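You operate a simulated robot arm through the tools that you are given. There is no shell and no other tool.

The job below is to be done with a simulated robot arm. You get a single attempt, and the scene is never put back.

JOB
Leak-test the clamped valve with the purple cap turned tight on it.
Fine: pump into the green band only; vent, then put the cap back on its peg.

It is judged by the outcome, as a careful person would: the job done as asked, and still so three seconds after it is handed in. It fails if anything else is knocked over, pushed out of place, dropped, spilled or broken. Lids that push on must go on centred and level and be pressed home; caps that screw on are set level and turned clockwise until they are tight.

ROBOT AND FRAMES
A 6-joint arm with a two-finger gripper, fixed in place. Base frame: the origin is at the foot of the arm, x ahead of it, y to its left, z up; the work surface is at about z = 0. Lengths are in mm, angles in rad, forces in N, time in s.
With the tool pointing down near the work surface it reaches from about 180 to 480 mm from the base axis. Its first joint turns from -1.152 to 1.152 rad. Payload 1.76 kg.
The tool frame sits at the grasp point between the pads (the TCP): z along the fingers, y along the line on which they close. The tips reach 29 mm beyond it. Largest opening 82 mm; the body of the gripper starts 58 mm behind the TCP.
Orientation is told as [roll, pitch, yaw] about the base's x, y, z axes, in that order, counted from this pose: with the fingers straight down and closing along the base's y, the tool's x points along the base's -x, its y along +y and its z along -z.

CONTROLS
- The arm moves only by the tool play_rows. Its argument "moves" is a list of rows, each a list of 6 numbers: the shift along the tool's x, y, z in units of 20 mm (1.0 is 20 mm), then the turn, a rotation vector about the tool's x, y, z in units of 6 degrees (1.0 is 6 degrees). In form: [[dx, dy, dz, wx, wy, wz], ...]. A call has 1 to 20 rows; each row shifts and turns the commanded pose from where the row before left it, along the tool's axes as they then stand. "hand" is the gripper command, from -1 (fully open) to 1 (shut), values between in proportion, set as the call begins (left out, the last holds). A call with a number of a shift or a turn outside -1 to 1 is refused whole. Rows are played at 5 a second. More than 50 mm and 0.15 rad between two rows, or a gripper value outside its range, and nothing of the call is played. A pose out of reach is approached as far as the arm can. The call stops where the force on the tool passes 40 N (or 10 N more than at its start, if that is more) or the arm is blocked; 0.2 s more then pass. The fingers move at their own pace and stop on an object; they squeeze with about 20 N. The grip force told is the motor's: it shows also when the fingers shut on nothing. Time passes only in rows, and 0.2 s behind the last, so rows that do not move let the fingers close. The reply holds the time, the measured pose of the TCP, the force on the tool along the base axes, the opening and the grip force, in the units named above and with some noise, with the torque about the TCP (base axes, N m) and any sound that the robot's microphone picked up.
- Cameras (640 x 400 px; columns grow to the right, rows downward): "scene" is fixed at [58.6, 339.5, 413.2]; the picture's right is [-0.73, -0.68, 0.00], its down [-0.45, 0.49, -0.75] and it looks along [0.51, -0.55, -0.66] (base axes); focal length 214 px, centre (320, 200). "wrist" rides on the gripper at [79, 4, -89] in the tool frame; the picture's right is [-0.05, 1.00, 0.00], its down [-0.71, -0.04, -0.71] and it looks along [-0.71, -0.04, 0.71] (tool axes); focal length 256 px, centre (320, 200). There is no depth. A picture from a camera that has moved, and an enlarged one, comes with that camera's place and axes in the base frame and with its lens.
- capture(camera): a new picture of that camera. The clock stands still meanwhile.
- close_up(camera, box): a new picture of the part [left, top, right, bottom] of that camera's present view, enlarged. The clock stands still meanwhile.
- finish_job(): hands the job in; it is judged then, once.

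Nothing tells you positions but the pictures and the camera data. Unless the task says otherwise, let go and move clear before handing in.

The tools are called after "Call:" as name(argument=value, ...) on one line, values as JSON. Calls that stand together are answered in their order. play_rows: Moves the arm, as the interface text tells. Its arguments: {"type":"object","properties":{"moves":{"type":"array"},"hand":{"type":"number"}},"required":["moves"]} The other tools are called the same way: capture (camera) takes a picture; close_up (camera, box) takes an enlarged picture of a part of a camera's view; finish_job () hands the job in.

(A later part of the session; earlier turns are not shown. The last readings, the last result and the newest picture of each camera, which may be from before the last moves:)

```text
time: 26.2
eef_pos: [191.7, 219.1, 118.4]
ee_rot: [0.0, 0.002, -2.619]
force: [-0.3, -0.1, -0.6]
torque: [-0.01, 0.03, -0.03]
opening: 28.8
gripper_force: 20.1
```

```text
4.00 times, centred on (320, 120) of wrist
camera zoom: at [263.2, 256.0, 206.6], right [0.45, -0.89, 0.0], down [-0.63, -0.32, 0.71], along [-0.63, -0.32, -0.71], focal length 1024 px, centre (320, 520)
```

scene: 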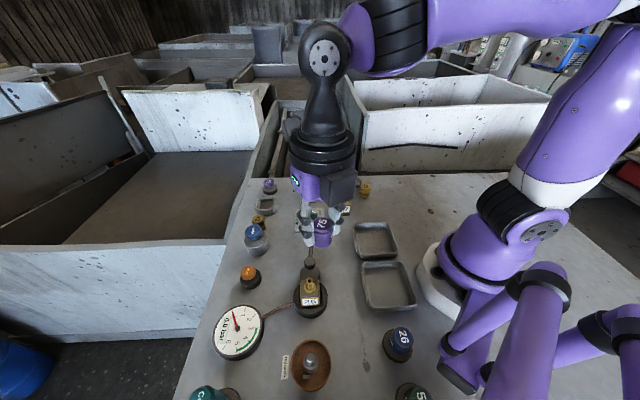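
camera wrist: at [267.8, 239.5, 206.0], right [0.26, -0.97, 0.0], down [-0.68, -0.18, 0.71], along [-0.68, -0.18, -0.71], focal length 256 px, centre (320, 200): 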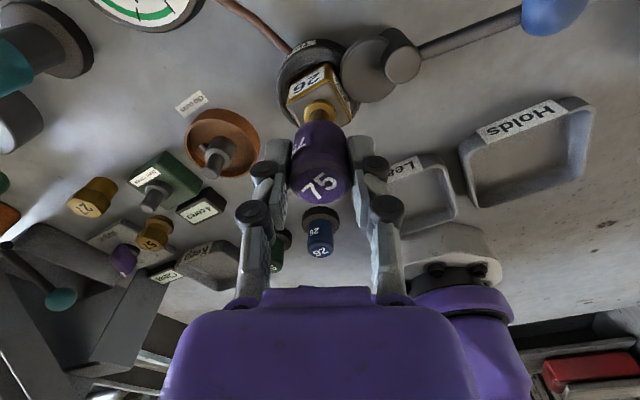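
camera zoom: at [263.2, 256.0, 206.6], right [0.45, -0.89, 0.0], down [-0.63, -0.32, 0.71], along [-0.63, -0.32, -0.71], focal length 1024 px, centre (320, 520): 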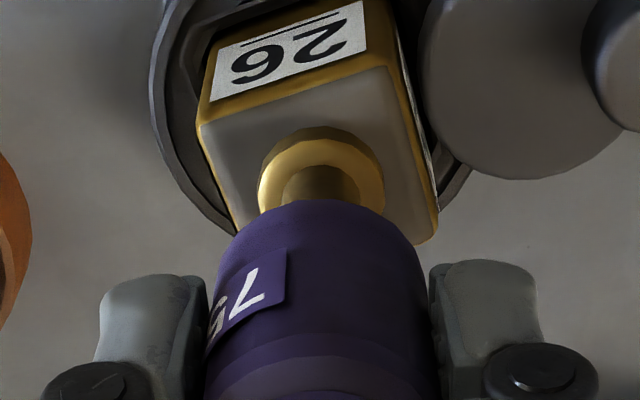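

The cap now lines up with the stem in both views, to within about half a millimetre. I'll lower it gently in small steps and watch the force.

Call:
play_rows(moves=[[0, 0, 0.2, 0, 0, 0], [0, 0, 0.2, 0, 0, 0], [0, 0, 0.1, 0, 0, 0]])

Call:
close_up(camera="scene", box=[295, 255, 335, 295])

Call:
close_up(camera="wrist", box=[270, 70, 370, 170])

```text
time: 27.0
eef_pos: [192.7, 219.6, 108.0]
ee_rot: [0.001, 0.001, -2.619]
force: [0.3, -0.1, 0.2]
torque: [0.01, 0.01, 0.0]
opening: 28.7
gripper_force: 20.2
```

```text
10.00 times, centred on (315, 275) of scene
camera zoom: at [58.6, 339.5, 413.2], right [-0.73, -0.68, 0.0], down [-0.45, 0.49, -0.75], along [0.51, -0.55, -0.66], focal length 2145 px, centre (370, -550)
```

zoom: 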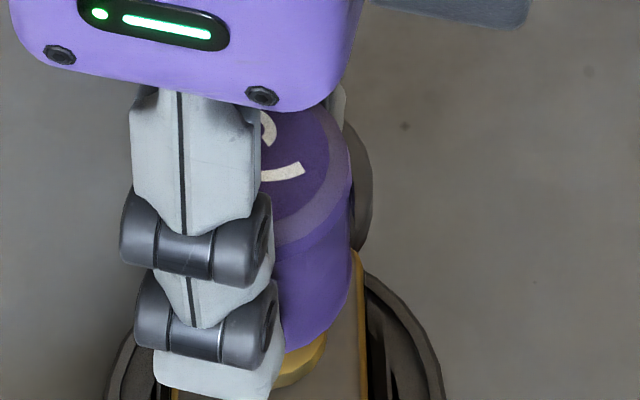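

```text
4.00 times, centred on (320, 120) of wrist
camera zoom: at [263.2, 256.3, 196.4], right [0.45, -0.89, 0.0], down [-0.63, -0.32, 0.71], along [-0.63, -0.32, -0.71], focal length 1024 px, centre (320, 520)
```

zoom: 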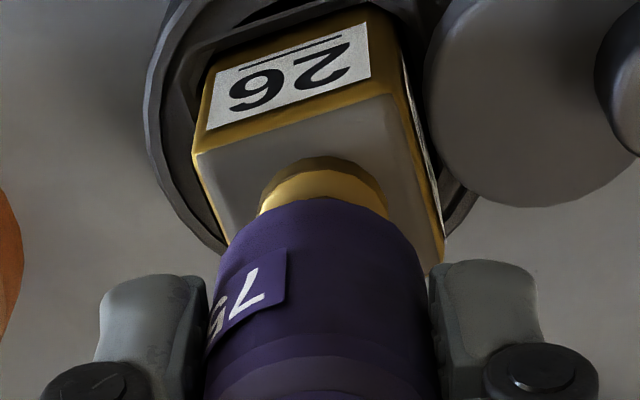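

There is still no contact and the alignment is holding. I'll keep lowering in small steps.

Call:
play_rows(moves=[[0, 0.025, 0.1, 0, 0, 0], [0, 0, 0.1, 0, 0, 0]])

Call:
play_rows(moves=[[0, 0, 0.1, 0, 0, 0]])

Call:
play_rows(moves=[[0, 0, 0.1, 0, 0, 0]])

Call:
close_up(camera="wrist", box=[270, 70, 370, 170])

Call:
close_up(camera="scene", box=[295, 255, 335, 295])

```text
time: 27.6
eef_pos: [193.0, 220.6, 105.0]
ee_rot: [0.0, 0.003, -2.616]
force: [0.3, 0.9, -1.1]
torque: [0.02, 0.05, 0.0]
opening: 28.8
gripper_force: 20.6
```

```text
time: 28.0
eef_pos: [191.4, 219.9, 102.6]
ee_rot: [0.003, 0.001, -2.618]
force: [-0.7, 0.1, 0.2]
torque: [-0.01, 0.0, -0.02]
opening: 28.9
gripper_force: 19.7
```

```text
time: 28.4
eef_pos: [193.3, 220.4, 99.7]
ee_rot: [0.001, 0.002, -2.618]
force: [0.5, 1.2, -0.4]
torque: [0.02, -0.01, 0.01]
opening: 29.0
gripper_force: 19.7
```

```text
4.00 times, centred on (320, 120) of wrist
camera zoom: at [263.5, 256.0, 188.1], right [0.45, -0.89, 0.0], down [-0.63, -0.32, 0.71], along [-0.63, -0.32, -0.71], focal length 1024 px, centre (320, 520)
```

zoom: 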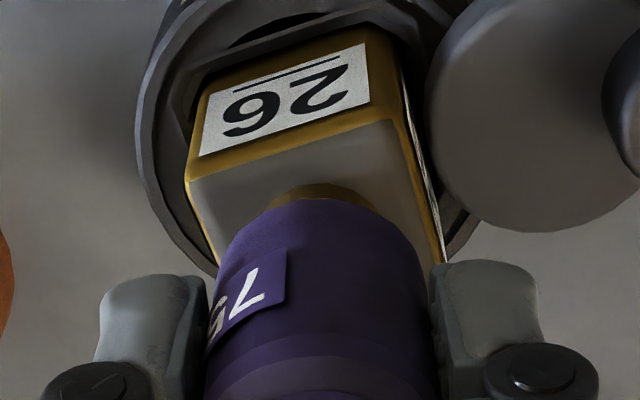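

```text
10.00 times, centred on (315, 275) of scene
camera zoom: at [58.6, 339.5, 413.2], right [-0.73, -0.68, 0.0], down [-0.45, 0.49, -0.75], along [0.51, -0.55, -0.66], focal length 2145 px, centre (370, -550)
```

zoom: 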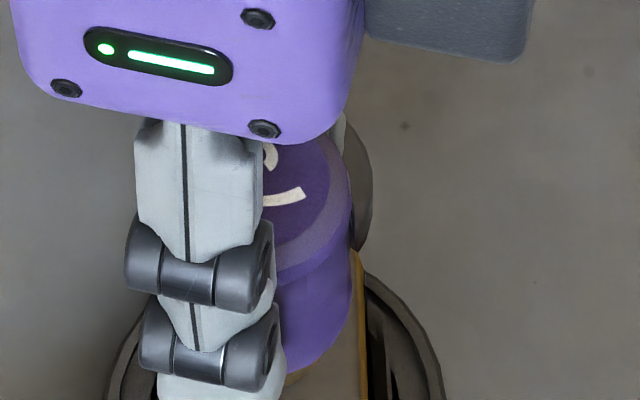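

The cap is now over the stem with no side force, so the stem is inside it. I'll continue down until it makes contact.

Call:
play_rows(moves=[[0, 0, 0.06, 0, 0, 0]])

Call:
play_rows(moves=[[0, 0, 0.06, 0, 0, 0]])

Call:
play_rows(moves=[[0, 0, 0.06, 0, 0, 0]])

Call:
close_up(camera="wrist", box=[270, 70, 370, 170])

```text
time: 28.8
eef_pos: [191.5, 219.1, 98.7]
ee_rot: [0.003, 0.002, -2.618]
force: [-0.1, 0.5, -0.4]
torque: [-0.02, -0.02, 0.0]
opening: 29.0
gripper_force: 19.8
```

```text
time: 29.2
eef_pos: [192.6, 219.2, 97.1]
ee_rot: [0.003, 0.002, -2.618]
force: [-0.6, 0.7, -0.2]
torque: [0.04, 0.03, 0.02]
opening: 28.8
gripper_force: 19.8
```

```text
time: 29.6
eef_pos: [191.2, 220.7, 96.2]
ee_rot: [0.002, 0.001, -2.617]
force: [-0.9, -0.8, 0.2]
torque: [0.01, 0.04, -0.05]
opening: 28.8
gripper_force: 19.8
```

```text
4.00 times, centred on (320, 120) of wrist
camera zoom: at [263.2, 255.8, 184.6], right [0.45, -0.89, 0.0], down [-0.63, -0.32, 0.71], along [-0.63, -0.32, -0.71], focal length 1024 px, centre (320, 520)
```

zoom: 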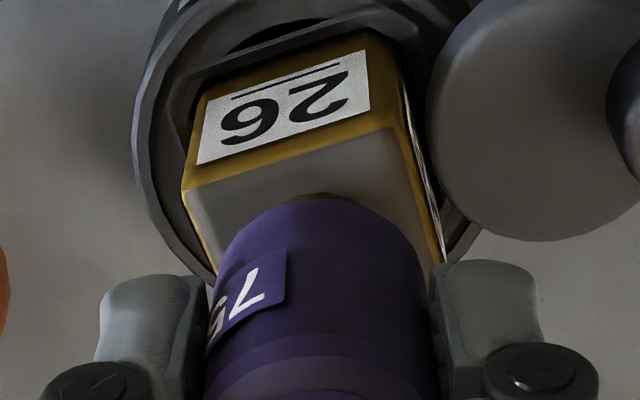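

There's still no contact, so I'll keep going down slowly.

Call:
play_rows(moves=[[0, 0, 0.05, 0, 0, 0]])

Call:
play_rows(moves=[[0, 0, 0.05, 0, 0, 0]])

Call:
play_rows(moves=[[0, 0, 0.05, 0, 0, 0]])

Call:
play_rows(moves=[[0, 0, 0.05, 0, 0, 0]])

Call:
close_up(camera="wrist", box=[270, 70, 370, 170])

Call:
close_up(camera="scene", box=[285, 255, 345, 315])

```text
time: 30.0
eef_pos: [191.6, 220.5, 94.4]
ee_rot: [0.003, 0.003, -2.619]
force: [0.2, -0.1, -1.3]
torque: [0.01, 0.0, -0.01]
opening: 28.9
gripper_force: 20.2
```

```text
time: 30.4
eef_pos: [192.2, 219.1, 95.6]
ee_rot: [0.001, 0.002, -2.619]
force: [0.5, 0.0, -0.4]
torque: [0.04, -0.01, -0.01]
opening: 29.0
gripper_force: 20.6
```

```text
time: 30.8
eef_pos: [191.6, 219.1, 93.9]
ee_rot: [0.001, 0.002, -2.618]
force: [0.3, -0.6, -1.2]
torque: [-0.02, -0.01, 0.01]
opening: 29.2
gripper_force: 19.9
```

```text
time: 31.2
eef_pos: [192.1, 219.4, 92.4]
ee_rot: [0.002, 0.002, -2.618]
force: [-0.4, 0.0, 0.3]
torque: [0.01, -0.01, 0.0]
opening: 28.9
gripper_force: 19.9
```

```text
4.00 times, centred on (320, 120) of wrist
camera zoom: at [263.6, 255.7, 180.7], right [0.45, -0.89, 0.0], down [-0.63, -0.32, 0.71], along [-0.63, -0.32, -0.71], focal length 1024 px, centre (320, 520)
```

zoom: 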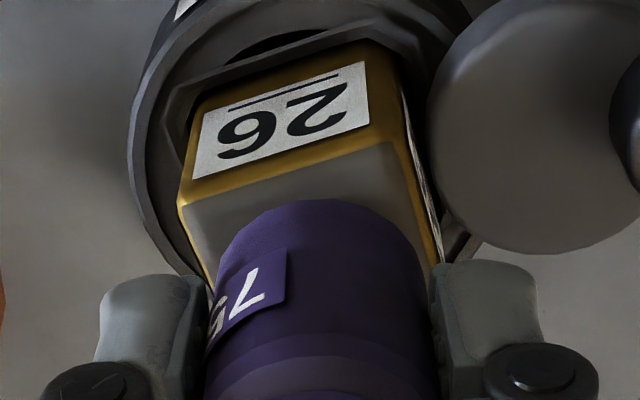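

```text
6.67 times, centred on (315, 285) of scene
camera zoom: at [58.6, 339.5, 413.2], right [-0.73, -0.68, 0.0], down [-0.45, 0.49, -0.75], along [0.51, -0.55, -0.66], focal length 1430 px, centre (353, -367)
```

zoom: 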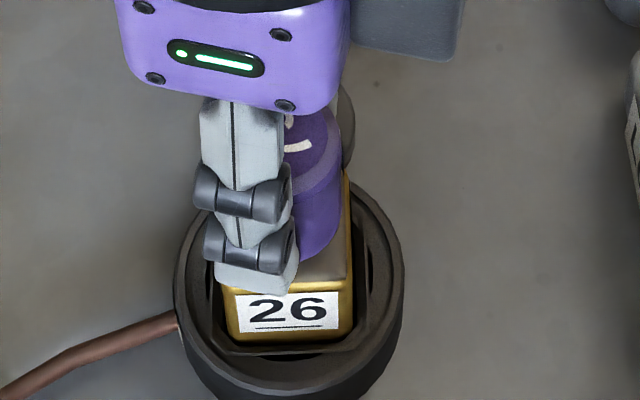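

There's still no contact at a tool height of about 92 mm. I'll continue in 1 mm steps, since the tips remain about 7 mm above the cap's lower edge.

Call:
play_rows(moves=[[0, 0, 0.05, 0, 0, 0]])

Call:
play_rows(moves=[[0, 0, 0.05, 0, 0, 0]])

Call:
play_rows(moves=[[0, 0, 0.05, 0, 0, 0]])

Call:
close_up(camera="wrist", box=[270, 70, 370, 170])

```text
time: 31.6
eef_pos: [192.0, 219.1, 92.8]
ee_rot: [0.002, 0.001, -2.617]
force: [0.2, -1.6, -0.2]
torque: [-0.02, -0.01, 0.0]
opening: 28.9
gripper_force: 20.2
```

```text
time: 32.0
eef_pos: [191.4, 219.8, 90.5]
ee_rot: [0.0, 0.003, -2.618]
force: [-0.8, -2.1, 8.0]
torque: [-0.06, 0.14, 0.0]
opening: 29.0
gripper_force: 20.1
```

```text
time: 32.4
eef_pos: [192.1, 219.3, 90.1]
ee_rot: [0.001, 0.002, -2.62]
force: [0.5, -5.2, 16.3]
torque: [-0.22, 0.18, 0.05]
opening: 29.2
gripper_force: 20.3
```

```text
4.00 times, centred on (320, 120) of wrist
camera zoom: at [263.7, 255.6, 178.4], right [0.45, -0.89, 0.0], down [-0.63, -0.32, 0.71], along [-0.63, -0.32, -0.71], focal length 1024 px, centre (320, 520)
```

zoom: 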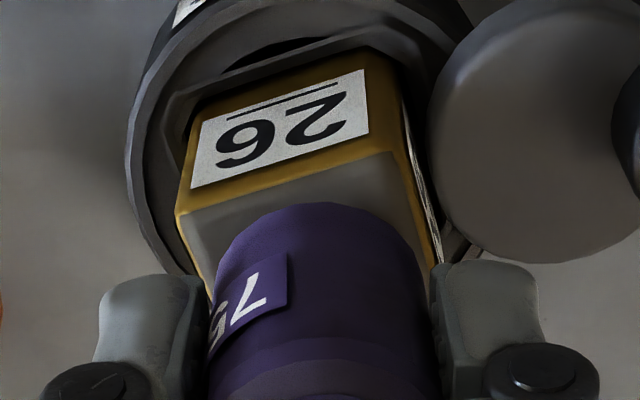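

I have contact at a tool height of about 90.5 mm, with a small sideways force in -y. I'll ease off half a millimetre, recentre slightly and start turning clockwise.

Call:
play_rows(moves=[[-0.012, 0.025, -0.025, 0, 0, 0], [0, 0, 0, 0, 0, 0]])

Call:
play_rows(moves=[[0, 0, 0, 0, 0, 1], [0, 0, 0, 0, 0, 1], [0, 0, 0, 0, 0, 1]])

Call:
close_up(camera="wrist", box=[270, 70, 370, 170])

```text
time: 33.0
eef_pos: [191.9, 218.5, 89.5]
ee_rot: [0.001, 0.002, -2.618]
force: [1.7, -1.0, 6.1]
torque: [0.01, -0.02, -0.03]
opening: 28.8
gripper_force: 19.6
```

```text
time: 33.8
eef_pos: [192.6, 220.2, 90.2]
ee_rot: [0.0, 0.002, -2.934]
force: [-2.9, 2.0, 8.2]
torque: [0.07, 0.11, -0.02]
opening: 28.7
gripper_force: 20.2
```

```text
4.00 times, centred on (320, 120) of wrist
camera zoom: at [271.3, 231.5, 178.4], right [0.15, -0.99, 0.0], down [-0.7, -0.11, 0.71], along [-0.7, -0.11, -0.71], focal length 1024 px, centre (320, 520)
```

zoom: 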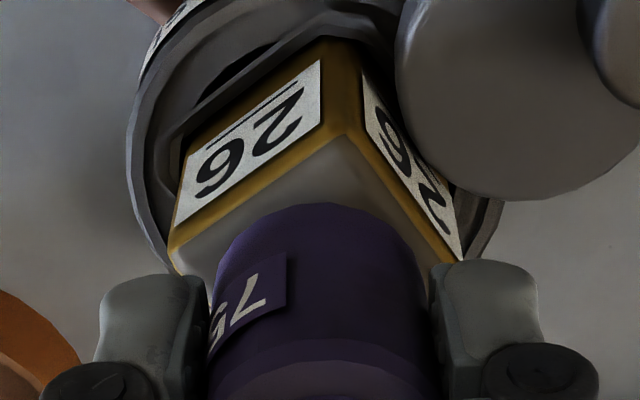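

The cap turned 18° with a light downward push and only small sideways force. I'll keep turning clockwise and trim the position as I go.

Call:
play_rows(moves=[[-0.015, -0.016, 0, 0, 0, 1], [0, 0, 0, 0, 0, 1], [0, 0, 0, 0, 0, 1], [0, 0, 0, 0, 0, 1]])

Call:
play_rows(moves=[[0, 0, 0, 0, 0, 1], [0, 0, 0, 0, 0, 1], [0, 0, 0, 0, 0, 1], [0, 0, 0, 0, 0, 1]])

Call:
close_up(camera="wrist", box=[270, 70, 370, 170])

Call:
close_up(camera="scene", box=[285, 255, 345, 315])

```text
time: 34.8
eef_pos: [191.8, 218.2, 90.1]
ee_rot: [0.0, 0.001, 2.928]
force: [3.1, -4.1, 7.7]
torque: [-0.15, -0.08, 0.02]
opening: 28.6
gripper_force: 19.8
```

```text
time: 35.8
eef_pos: [191.6, 218.8, 90.2]
ee_rot: [0.002, 0.0, 2.51]
force: [-2.9, -9.3, 2.4]
torque: [-0.24, 0.13, 0.2]
opening: 28.7
gripper_force: 19.7
```

```text
4.00 times, centred on (320, 120) of wrist
camera zoom: at [254.0, 169.1, 177.7], right [-0.63, -0.78, 0.0], down [-0.55, 0.45, 0.71], along [-0.55, 0.45, -0.71], focal length 1024 px, centre (320, 520)
```

zoom: 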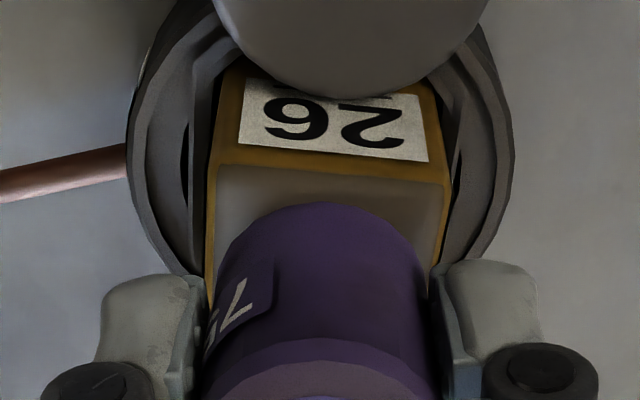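

```text
6.67 times, centred on (315, 285) of scene
camera zoom: at [58.6, 339.5, 413.2], right [-0.73, -0.68, 0.0], down [-0.45, 0.49, -0.75], along [0.51, -0.55, -0.66], focal length 1430 px, centre (353, -367)
```

zoom: 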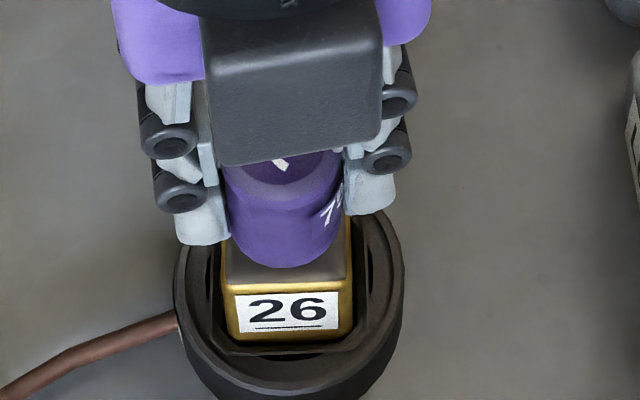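

The resisting torque is up and the downward force fell, so the thread is drawing the cap down. I'll trim the sideways offset, follow it down a little and keep turning.

Call:
play_rows(moves=[[0.012, 0.055, 0.015, 0, 0, 0], [0, 0, 0, 0, 0, 0]])

Call:
play_rows(moves=[[-0.004, 0.005, 0.004, 0, 0, 1], [-0.004, 0.005, 0.004, 0, 0, 1], [-0.004, 0.005, 0.004, 0, 0, 1], [-0.004, 0.005, 0.004, 0, 0, 1]])

Call:
close_up(camera="wrist", box=[270, 70, 370, 170])

```text
time: 36.4
eef_pos: [190.8, 218.5, 89.5]
ee_rot: [-0.002, 0.0, 2.515]
force: [-3.8, 3.2, -5.5]
torque: [0.13, 0.17, -0.01]
opening: 28.7
gripper_force: 19.8
```

```text
time: 37.4
eef_pos: [190.7, 218.9, 89.4]
ee_rot: [-0.001, 0.0, 2.093]
force: [0.6, 1.5, 0.7]
torque: [0.04, -0.06, 0.15]
opening: 28.7
gripper_force: 19.9
```

```text
4.00 times, centred on (320, 120) of wrist
camera zoom: at [227.5, 147.9, 177.6], right [-0.89, -0.45, 0.0], down [-0.32, 0.63, 0.71], along [-0.32, 0.63, -0.71], focal length 1024 px, centre (320, 520)
```

zoom: 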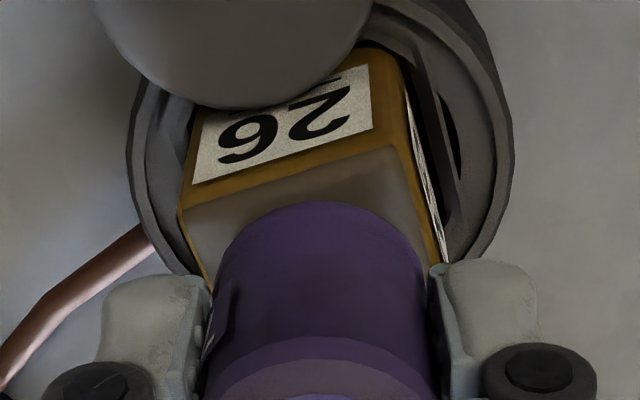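

The cap's side label is moving relative to the fingers, so the cap may be slipping in the grip, either because it's tight or because it's binding. I'll look at it from the scene side.

Call:
close_up(camera="scene", box=[285, 255, 345, 315])

Call:
close_up(camera="wrist", box=[260, 90, 380, 210])

Call:
capture(camera="scene")

```text
6.67 times, centred on (315, 285) of scene
camera zoom: at [58.6, 339.5, 413.2], right [-0.73, -0.68, 0.0], down [-0.45, 0.49, -0.75], along [0.51, -0.55, -0.66], focal length 1430 px, centre (353, -367)
```

zoom: 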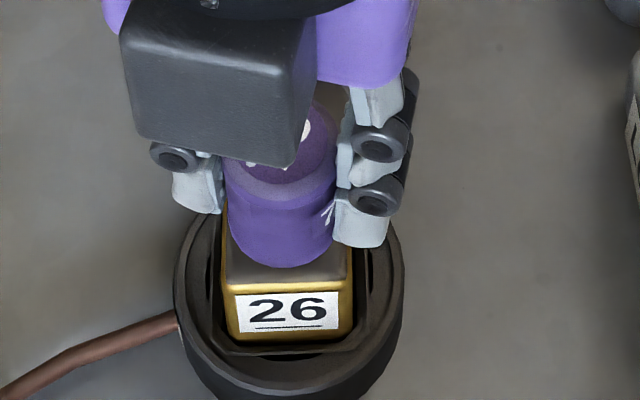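

```text
3.33 times, centred on (320, 150) of wrist
camera zoom: at [227.5, 147.9, 177.6], right [-0.89, -0.45, 0.0], down [-0.32, 0.63, 0.71], along [-0.32, 0.63, -0.71], focal length 853 px, centre (320, 367)
```

zoom: 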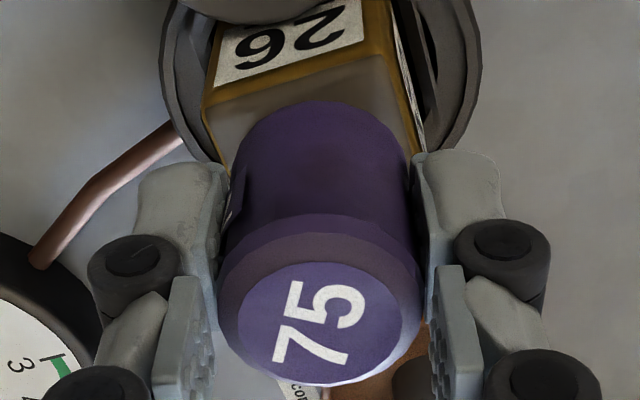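

```text
taken
```

scene: 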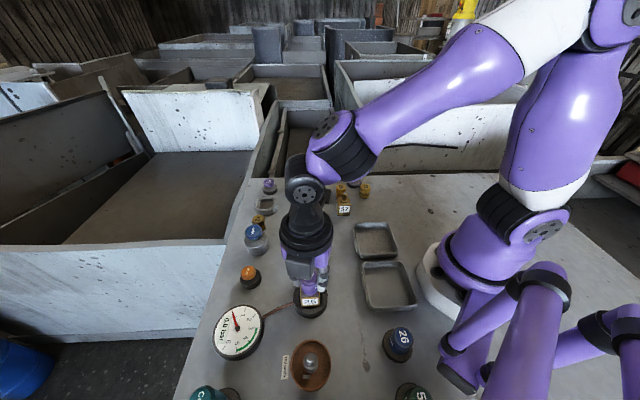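

The "75" on the top has turned about 45° relative to the fingers, so the cap turned roughly 45° on the thread and then slipped. I'll let go, inspect how it sits and regrip it centred.

Call:
play_rows(moves=[[0, 0, 0, 0, 0, 0], [0, 0, 0, 0, 0, 0]], hand=-0.1)

Call:
close_up(camera="wrist", box=[260, 90, 380, 210])

Call:
close_up(camera="scene", box=[285, 255, 345, 315])

```text
time: 38.0
eef_pos: [191.5, 218.3, 88.6]
ee_rot: [-0.002, 0.001, 2.094]
force: [-0.8, -0.4, 0.7]
torque: [0.01, -0.01, -0.01]
opening: 45.2
gripper_force: 0.2
```

```text
3.33 times, centred on (320, 150) of wrist
camera zoom: at [227.5, 147.8, 177.6], right [-0.89, -0.45, 0.0], down [-0.32, 0.63, 0.71], along [-0.32, 0.63, -0.71], focal length 853 px, centre (320, 367)
```

zoom: 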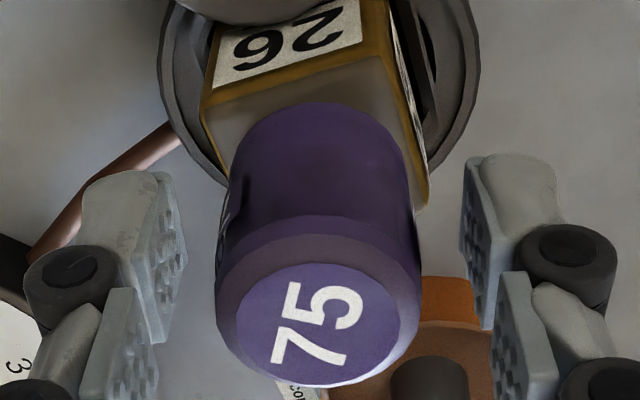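

```text
6.67 times, centred on (315, 285) of scene
camera zoom: at [58.6, 339.5, 413.2], right [-0.73, -0.68, 0.0], down [-0.45, 0.49, -0.75], along [0.51, -0.55, -0.66], focal length 1430 px, centre (353, -367)
```

zoom: 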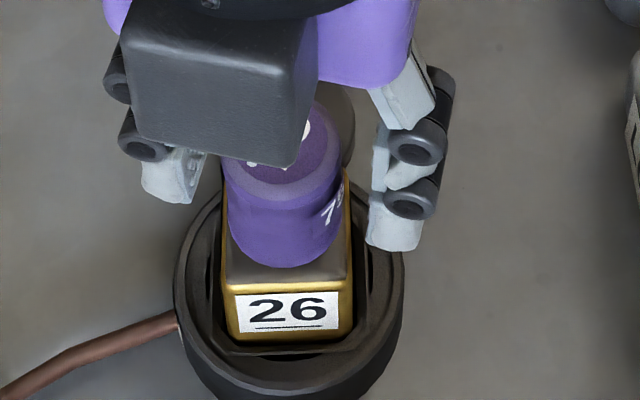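

The cap sits level on the stem. I'll recentre over the stem axis and turn the open gripper back counter-clockwise for another turn.

Call:
play_rows(moves=[[-0.055, -0.02, 0, 0, 0, 0], [0, 0, 0, 0, 0, -1], [0, 0, 0, 0, 0, -1], [0, 0, 0, 0, 0, -1], [0, 0, 0, 0, 0, -1], [0, 0, 0, 0, 0, -1], [0, 0, 0, 0, 0, -1], [0, 0, 0, 0, 0, -1], [0, 0, 0, 0, 0, -1], [0, 0, 0, 0, 0, -1], [0, 0, 0, 0, 0, -1], [0, 0, 0, 0, 0, -1], [0, 0, 0, 0, 0, -1], [0, 0, 0, 0, 0, -1], [0, 0, 0, 0, 0, 0]])

Call:
close_up(camera="wrist", box=[260, 90, 380, 210])

Call:
close_up(camera="scene", box=[285, 255, 345, 315])

```text
time: 41.2
eef_pos: [192.0, 220.2, 88.9]
ee_rot: [0.0, 0.002, -2.826]
force: [0.9, 0.6, 0.1]
torque: [0.03, 0.03, -0.01]
opening: 45.1
gripper_force: 0.0
```

```text
3.33 times, centred on (320, 150) of wrist
camera zoom: at [267.9, 240.3, 177.6], right [0.26, -0.97, 0.0], down [-0.68, -0.18, 0.71], along [-0.68, -0.18, -0.71], focal length 853 px, centre (320, 367)
```

zoom: 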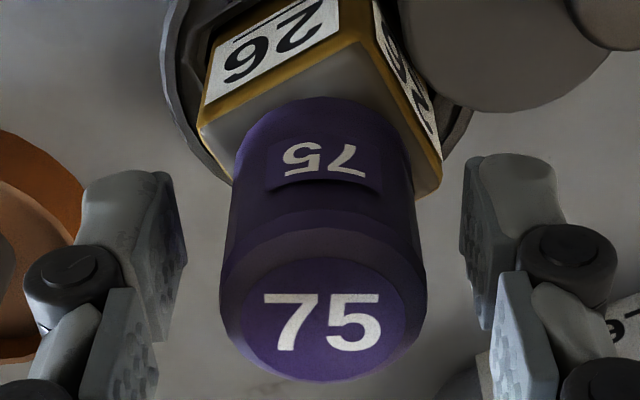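

```text
6.67 times, centred on (315, 285) of scene
camera zoom: at [58.6, 339.5, 413.2], right [-0.73, -0.68, 0.0], down [-0.45, 0.49, -0.75], along [0.51, -0.55, -0.66], focal length 1430 px, centre (353, -367)
```

zoom: 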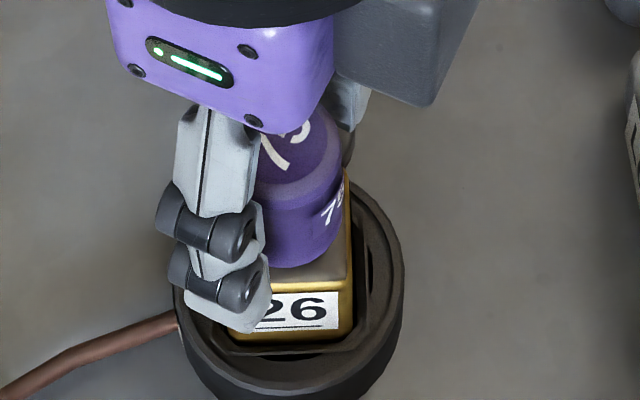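

The cap turned about 42° clockwise from first contact and sits straight. I'll regrip it centred and turn again, watching whether it still advances.

Call:
play_rows(moves=[[0, 0, 0, 0, 0, 0], [0, 0, 0, 0, 0, 0], [0, 0, 0, 0, 0, 0]], hand=1)

Call:
play_rows(moves=[[0, 0, 0, 0, 0, 1], [0, 0, 0, 0, 0, 1]])

Call:
close_up(camera="wrist", box=[260, 90, 380, 210])

Call:
close_up(camera="scene", box=[285, 255, 345, 315])

```text
time: 42.0
eef_pos: [190.8, 218.2, 89.4]
ee_rot: [0.002, 0.002, -2.829]
force: [1.3, -10.7, 17.4]
torque: [-0.28, -0.02, 0.03]
opening: 28.9
gripper_force: 20.4
```

```text
time: 42.6
eef_pos: [190.5, 219.1, 89.0]
ee_rot: [0.002, -0.001, -3.04]
force: [4.7, -9.2, -2.1]
torque: [-0.18, -0.1, 0.2]
opening: 28.3
gripper_force: 20.2
```

```text
3.33 times, centred on (320, 150) of wrist
camera zoom: at [270.2, 223.5, 177.2], right [0.05, -1.0, 0.0], down [-0.71, -0.03, 0.71], along [-0.71, -0.04, -0.71], focal length 853 px, centre (320, 367)
```

zoom: 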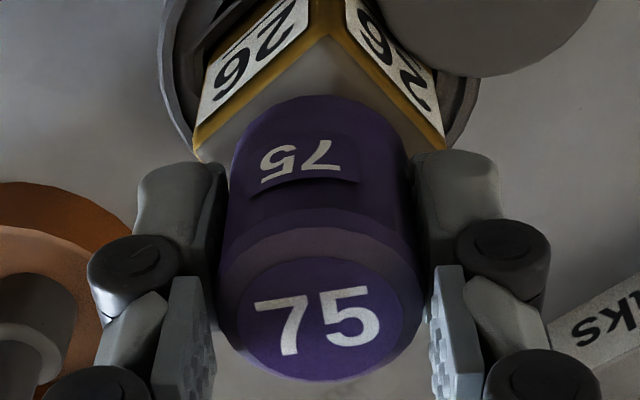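

```text
6.67 times, centred on (315, 285) of scene
camera zoom: at [58.6, 339.5, 413.2], right [-0.73, -0.68, 0.0], down [-0.45, 0.49, -0.75], along [0.51, -0.55, -0.66], focal length 1430 px, centre (353, -367)
```

zoom: 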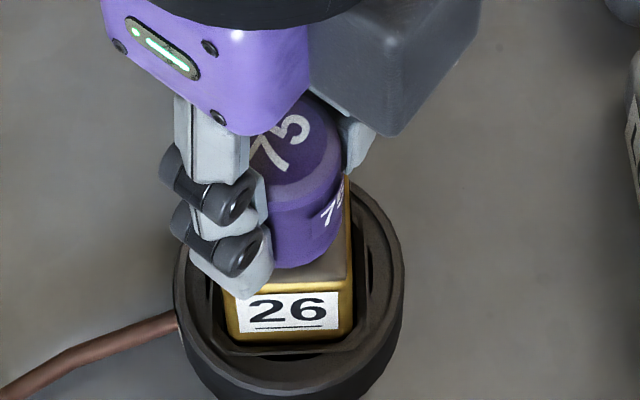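

The cap barely turned and there is a -y sideways force of about 10 N, so the gripper is still slightly off the cap's axis. I'll remove that side load and try turning again.

Call:
play_rows(moves=[[0.014, 0.06, 0, 0, 0, 0], [0, 0, 0, 0, 0, 0]])

Call:
play_rows(moves=[[0, 0, 0, 0, 0, 1], [0, 0, 0, 0, 0, 1]])

Call:
close_up(camera="wrist", box=[260, 90, 380, 210])

Call:
close_up(camera="scene", box=[285, 255, 345, 315])

```text
time: 43.2
eef_pos: [190.8, 218.5, 89.5]
ee_rot: [-0.001, 0.0, -3.033]
force: [-5.9, 7.6, -11.6]
torque: [0.25, 0.25, -0.01]
opening: 28.4
gripper_force: 20.4
```

```text
time: 43.8
eef_pos: [190.5, 219.5, 89.9]
ee_rot: [-0.002, 0.004, 3.035]
force: [-3.4, 8.8, 0.5]
torque: [0.19, 0.1, 0.26]
opening: 28.7
gripper_force: 20.3
```

```text
3.33 times, centred on (320, 150) of wrist
camera zoom: at [270.4, 206.3, 178.2], right [-0.16, -0.99, 0.0], down [-0.7, 0.11, 0.7], along [-0.7, 0.11, -0.71], focal length 853 px, centre (320, 367)
```

zoom: 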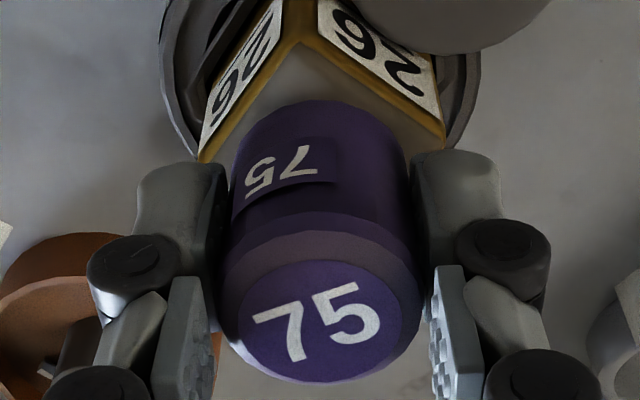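

```text
6.67 times, centred on (315, 285) of scene
camera zoom: at [58.6, 339.5, 413.2], right [-0.73, -0.68, 0.0], down [-0.45, 0.49, -0.75], along [0.51, -0.55, -0.66], focal length 1430 px, centre (353, -367)
```

zoom: 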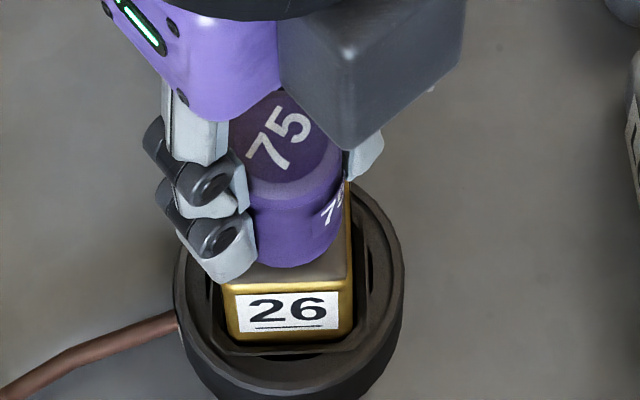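

The cap hardly turns now while the torque reaches about 0.26 N m and the grip slips, which looks like tight. I'll do one more turn with the side load removed to confirm that.

Call:
play_rows(moves=[[-0.014, -0.03, 0, 0, 0, 0], [0, 0, 0, 0, 0, 0]])

Call:
play_rows(moves=[[0, 0, 0.01, 0, 0, 1], [0, 0, 0.01, 0, 0, 1], [0, 0, 0.01, 0, 0, 1], [0, 0, 0.01, 0, 0, 1]])

Call:
close_up(camera="wrist", box=[260, 90, 380, 210])

Call:
close_up(camera="scene", box=[285, 255, 345, 315])

```text
time: 44.4
eef_pos: [190.3, 219.4, 90.2]
ee_rot: [0.0, 0.004, 3.037]
force: [4.7, 0.6, 10.7]
torque: [-0.02, -0.21, 0.11]
opening: 28.6
gripper_force: 20.2
```

```text
time: 45.4
eef_pos: [190.6, 219.8, 90.2]
ee_rot: [-0.001, 0.002, 2.616]
force: [0.4, 9.4, -0.6]
torque: [0.26, -0.04, 0.21]
opening: 29.0
gripper_force: 20.1
```

```text
3.33 times, centred on (320, 150) of wrist
camera zoom: at [257.8, 175.7, 176.8], right [-0.55, -0.84, 0.0], down [-0.59, 0.39, 0.71], along [-0.59, 0.39, -0.71], focal length 853 px, centre (320, 367)
```

zoom: 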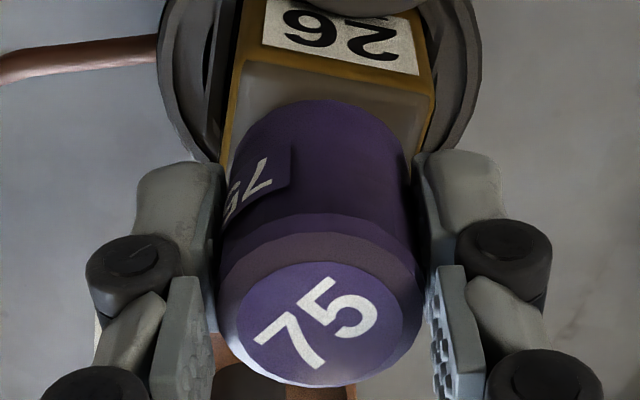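

```text
6.67 times, centred on (315, 285) of scene
camera zoom: at [58.6, 339.5, 413.2], right [-0.73, -0.68, 0.0], down [-0.45, 0.49, -0.75], along [0.51, -0.55, -0.66], focal length 1430 px, centre (353, -367)
```

zoom: 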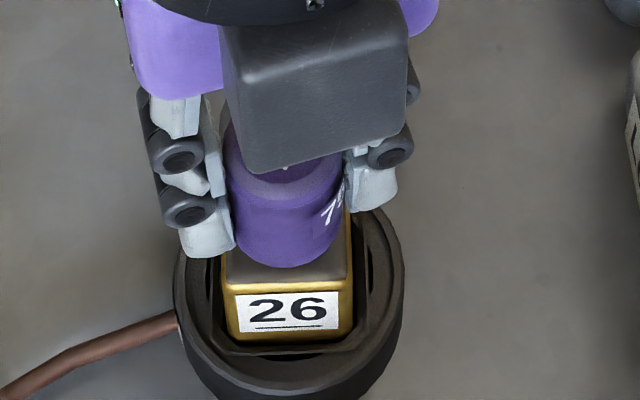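

The cap stays put while the grip slips at about 0.2 to 0.26 N m, so I take it as tight. Next I'll let go, lift clear and check that it sits level.

Call:
play_rows(moves=[[0, 0, 0, 0, 0, 0], [0, 0, 0, 0, 0, 0]], hand=-0.2)

Call:
play_rows(moves=[[0, 0, -0.5, 0, 0, 0], [0, 0, -1, 0, 0, 0], [0, 0, -1, 0, 0, 0], [0, 0, -1, 0, 0, 0], [0, 0, -1, 0, 0, 0]])

Call:
capture(camera="wrist")

Call:
close_up(camera="scene", box=[285, 250, 345, 320])

```text
time: 46.0
eef_pos: [190.4, 219.8, 88.1]
ee_rot: [0.0, 0.003, 2.617]
force: [-0.2, -0.1, -0.8]
torque: [-0.02, 0.0, -0.01]
opening: 49.1
gripper_force: 0.0
```

```text
time: 47.2
eef_pos: [191.6, 218.9, 179.0]
ee_rot: [0.0, 0.002, 2.616]
force: [0.2, -0.2, -0.5]
torque: [0.04, 0.03, 0.0]
opening: 49.1
gripper_force: 0.1
```

```text
taken
camera wrist: at [258.0, 175.6, 267.0], right [-0.55, -0.84, 0.0], down [-0.59, 0.39, 0.71], along [-0.59, 0.39, -0.71], focal length 256 px, centre (320, 200)
```

wrist: 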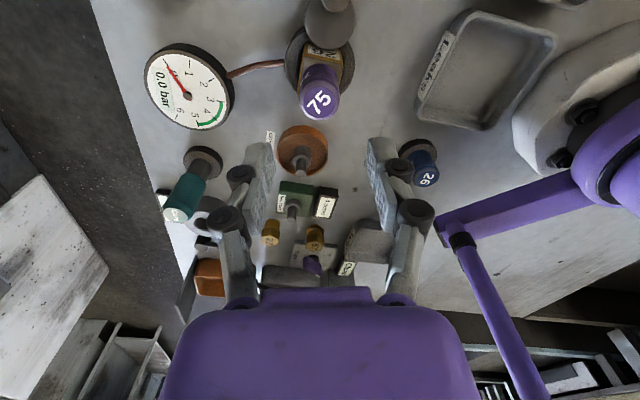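

```text
5.71 times, centred on (315, 285) of scene
camera zoom: at [58.6, 339.5, 413.2], right [-0.73, -0.68, 0.0], down [-0.45, 0.49, -0.75], along [0.51, -0.55, -0.66], focal length 1226 px, centre (349, -286)
```

zoom: 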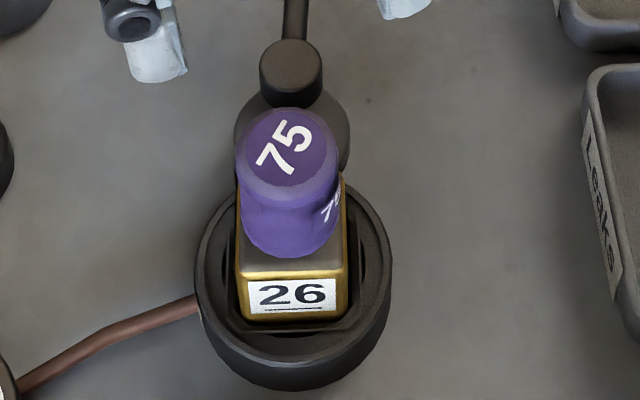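

The cap sits level on valve 26 and the gauge reads 0.0. Next I'll go toward the pump button, straighten the wrist on the way and locate the button precisely.

Call:
play_rows(moves=[[0, 0, 0, 0, 0, 1], [0, 0, 0, 0, 0, 1], [0, 0, 0, 0, 0, 1], [0, 0, 0, 0, 0, 1], [0, 0, 0, 0, 0, 1], [0, 0, 0, 0, 0, 1], [0, 0, 0, 0, 0, 1], [0, 0, 0, 0, 0, 1], [0, 0, 0, 0, 0, 1], [0, 0, 0, 0, 0, 1], [0, 0, 0, 0, 0, 1], [0, 0, 0, 0, 0, 1], [0, 0, 0, 0, 0, 1], [0, 0, 0, 0, 0, 1], [0, 0, 0, 0, 0, 1], [0, 0, 0, 0, 0, 1], [0, 0, 0, 0, 0, 1], [0, 0, 0, 0, 0, 1], [0, 0, 0, 0, 0, 1], [0, 0, 0, 0, 0, 1]], hand=1)

Call:
play_rows(moves=[[0, 0, 0, 0, 0, 1], [0, 0, 0, 0, 0, 1], [0, 0, 0, 0, 0, 1], [0, 0, 0, 0, 0, 1], [0, 0, 0, 0, 0, 1], [-0.98, -0.02, 0, 0, 0, 0], [-0.98, -0.02, 0, 0, 0, 0], [-0.98, -0.02, 0, 0, 0, 0], [-0.98, -0.02, 0, 0, 0, 0], [-0.98, -0.02, 0, 0, 0, 0], [-0.98, -0.02, 0, 0, 0, 0], [-0.98, -0.02, 0, 0, 0, 0], [0, 0, 0, 0, 0, 0]])

Call:
capture(camera="wrist")

Call:
capture(camera="scene")

```text
time: 51.4
eef_pos: [191.7, 218.9, 178.3]
ee_rot: [-0.003, -0.001, 0.523]
force: [-0.3, 0.2, -0.5]
torque: [-0.01, 0.01, -0.02]
opening: 0.1
gripper_force: 20.1
```

```text
time: 54.2
eef_pos: [327.3, 215.8, 177.5]
ee_rot: [0.0, -0.001, 0.001]
force: [0.5, 0.1, -0.2]
torque: [-0.02, 0.0, 0.03]
opening: 0.1
gripper_force: 20.3
```

```text
taken
camera wrist: at [248.7, 220.5, 266.0], right [0.05, 1.0, 0.0], down [0.7, -0.04, 0.71], along [0.71, -0.04, -0.71], focal length 256 px, centre (320, 200)
```

wrist: 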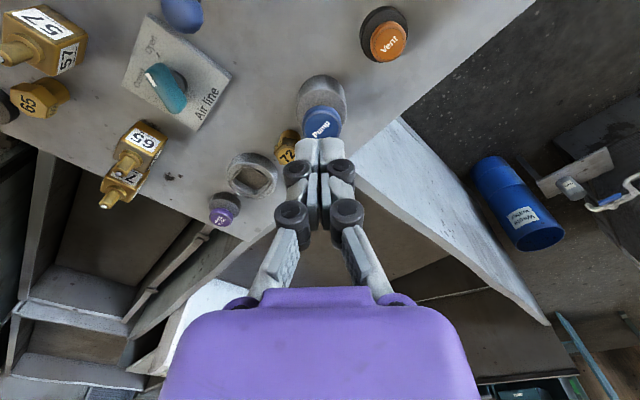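

```text
taken
```

scene: 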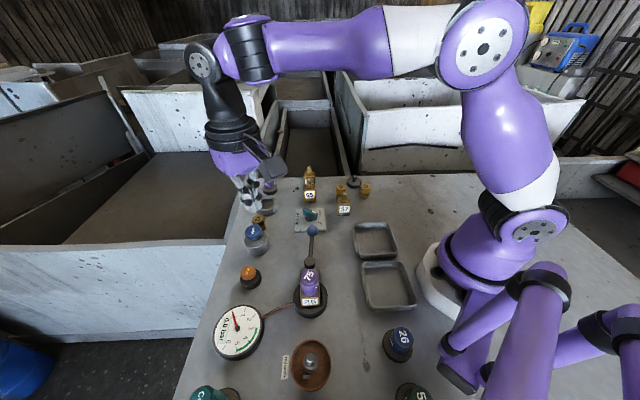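

Call:
close_up(camera="wrist", box=[260, 0, 440, 150])

Call:
close_up(camera="wrist", box=[110, 0, 250, 140])

Call:
close_up(camera="scene", box=[210, 200, 330, 360])

```text
2.67 times, centred on (350, 75) of wrist
camera zoom: at [248.7, 220.5, 266.0], right [0.05, 1.0, 0.0], down [0.7, -0.04, 0.71], along [0.71, -0.04, -0.71], focal length 683 px, centre (240, 533)
```

zoom: 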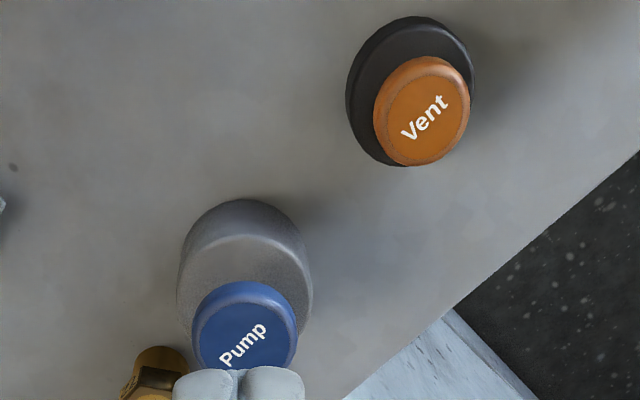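

```text
2.86 times, centred on (180, 70) of wrist
camera zoom: at [248.7, 220.5, 266.0], right [0.05, 1.0, 0.0], down [0.7, -0.04, 0.71], along [0.71, -0.04, -0.71], focal length 731 px, centre (720, 571)
```

zoom: 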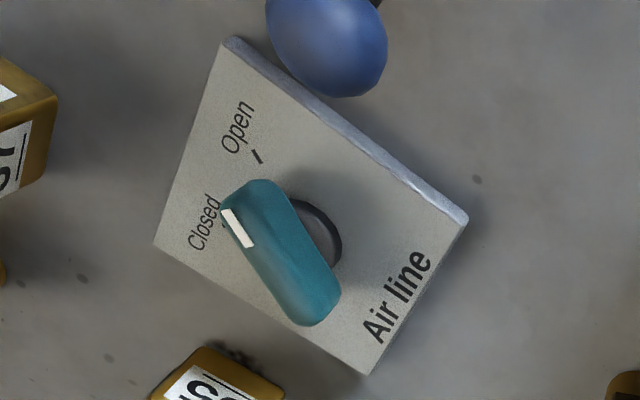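

```text
2.50 times, centred on (270, 280) of scene
camera zoom: at [58.6, 339.5, 413.2], right [-0.73, -0.68, 0.0], down [-0.45, 0.49, -0.75], along [0.51, -0.55, -0.66], focal length 536 px, centre (445, 0)
```

zoom: 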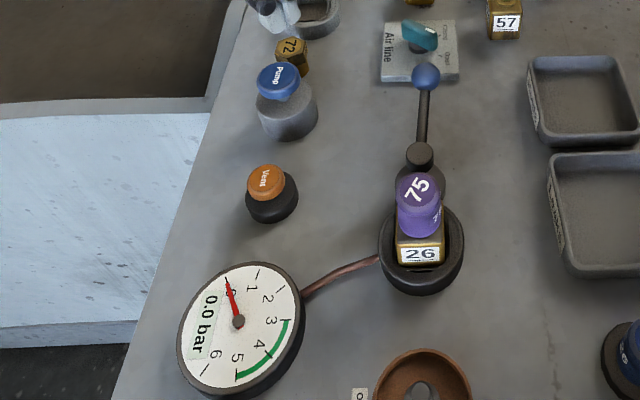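

The pump button's top is at about (363, 216, 57), the vent at about (308, 273, 26), and the gauge reads 0.0 bar. Next I'll centre the closed fingertips above the pump button and come down onto it gently.

Call:
play_rows(moves=[[-0.6, 0, 0, 0, 0, 0], [-0.6, 0, 0, 0, 0, 0], [-0.6, 0, 0, 0, 0, 0], [0, 0, 1, 0, 0, 0], [0, 0, 1, 0, 0, 0], [0, 0, 1, 0, 0, 0], [0, 0, 0.9, 0, 0, 0], [0, 0, 0, 0, 0, 0]])

Call:
close_up(camera="wrist", box=[250, 90, 400, 220])

Call:
close_up(camera="scene", box=[200, 180, 320, 360])

```text
time: 56.0
eef_pos: [363.4, 214.0, 100.7]
ee_rot: [0.0, -0.003, 0.0]
force: [-0.7, 0.7, -0.1]
torque: [-0.01, 0.01, 0.01]
opening: 0.0
gripper_force: 20.5
```

```text
3.08 times, centred on (325, 155) of wrist
camera zoom: at [285.3, 219.9, 189.1], right [0.05, 1.0, 0.0], down [0.7, -0.04, 0.71], along [0.71, -0.04, -0.71], focal length 788 px, centre (305, 338)
```

zoom: 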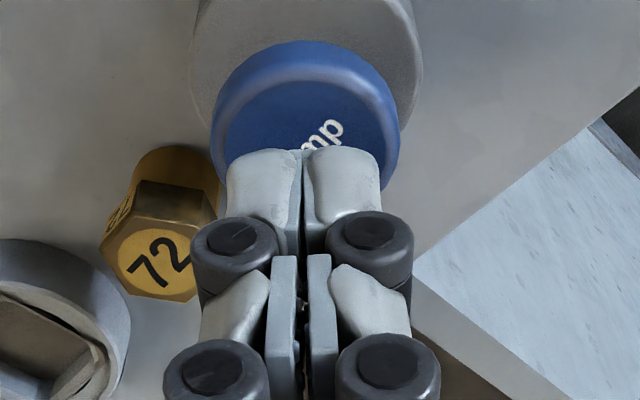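

```text
2.22 times, centred on (260, 270) of scene
camera zoom: at [58.6, 339.5, 413.2], right [-0.73, -0.68, 0.0], down [-0.45, 0.49, -0.75], along [0.51, -0.55, -0.66], focal length 477 px, centre (453, 44)
```

zoom: 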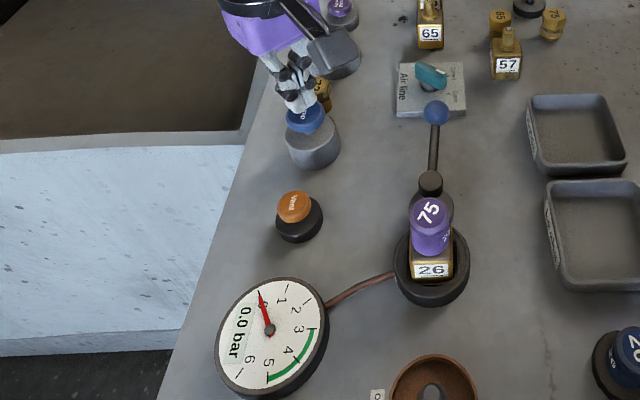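

The fingertips are over the pump button. I'll lower to contact and press gently, reading the force and the gauge.

Call:
play_rows(moves=[[0, 0.05, 0.25, 0, 0, 0], [0, 0, 0.25, 0, 0, 0]])

Call:
play_rows(moves=[[0, 0, 0.15, 0, 0, 0]])

Call:
play_rows(moves=[[0, 0, 0.15, 0, 0, 0]])

Call:
close_up(camera="scene", box=[210, 290, 270, 370])

```text
time: 56.6
eef_pos: [364.1, 217.5, 89.9]
ee_rot: [0.0, -0.003, 0.001]
force: [0.4, -0.1, 0.4]
torque: [0.01, 0.0, -0.01]
opening: 0.0
gripper_force: 19.9
```

```text
time: 57.0
eef_pos: [364.1, 216.8, 88.0]
ee_rot: [0.001, -0.003, 0.0]
force: [-1.0, 0.6, 0.8]
torque: [0.02, 0.01, 0.0]
opening: 6.3
gripper_force: 29.0
```

```text
time: 57.4
eef_pos: [364.2, 217.9, 86.0]
ee_rot: [-0.001, -0.001, 0.0]
force: [1.1, -0.9, 2.6]
torque: [0.0, -0.01, 0.03]
opening: 6.0
gripper_force: 28.8
```

```text
5.00 times, centred on (240, 330) of scene
camera zoom: at [58.6, 339.5, 413.2], right [-0.73, -0.68, 0.0], down [-0.45, 0.49, -0.75], along [0.51, -0.55, -0.66], focal length 1072 px, centre (720, -450)
```

zoom: 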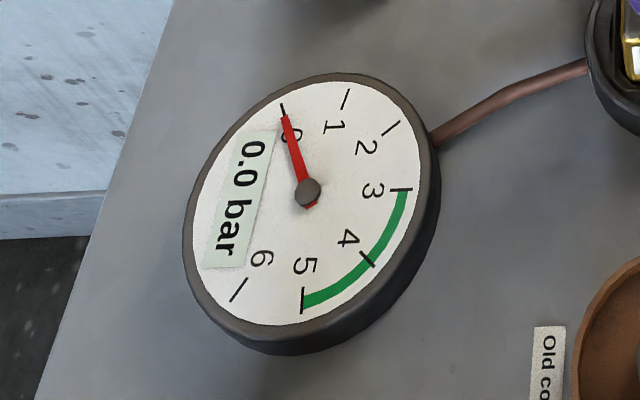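

I've made contact at a tool height of about 88 mm with light force and the gauge still reads 0.0. I'll press further in small steps.

Call:
play_rows(moves=[[0, 0, 0.15, 0, 0, 0]])

Call:
play_rows(moves=[[0, 0, 0.15, 0, 0, 0]])

Call:
close_up(camera="scene", box=[200, 200, 300, 370])

Call:
close_up(camera="wrist", box=[250, 90, 400, 220])

```text
time: 57.8
eef_pos: [364.1, 216.7, 82.5]
ee_rot: [-0.001, -0.001, 0.0]
force: [0.6, -1.1, 4.1]
torque: [0.01, 0.02, 0.0]
opening: 6.0
gripper_force: 28.6
```

```text
time: 58.2
eef_pos: [364.3, 216.9, 80.2]
ee_rot: [0.0, -0.003, 0.001]
force: [0.0, 1.1, 4.8]
torque: [0.06, 0.07, -0.02]
opening: 5.9
gripper_force: 29.1
heard: click
```

```text
2.35 times, centred on (250, 285) of scene
camera zoom: at [58.6, 339.5, 413.2], right [-0.73, -0.68, 0.0], down [-0.45, 0.49, -0.75], along [0.51, -0.55, -0.66], focal length 505 px, centre (485, 0)
```

zoom: 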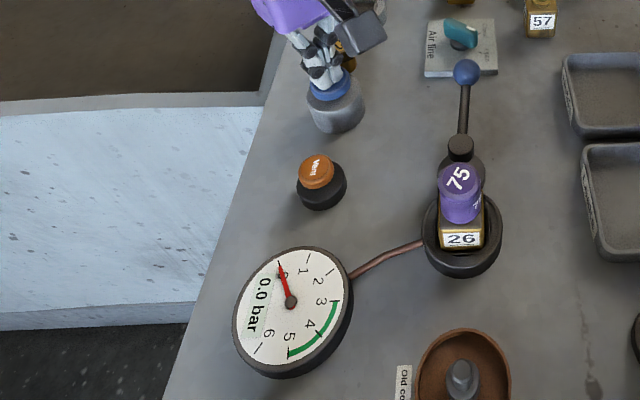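

```text
3.08 times, centred on (325, 155) of wrist
camera zoom: at [285.2, 221.5, 167.3], right [0.05, 1.0, 0.0], down [0.7, -0.04, 0.71], along [0.71, -0.04, -0.71], focal length 788 px, centre (305, 338)
```

zoom: 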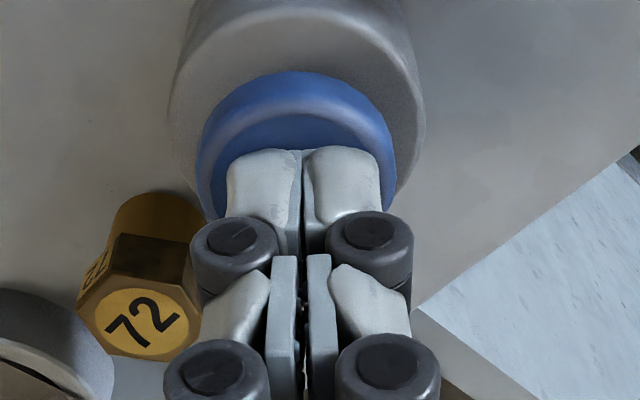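

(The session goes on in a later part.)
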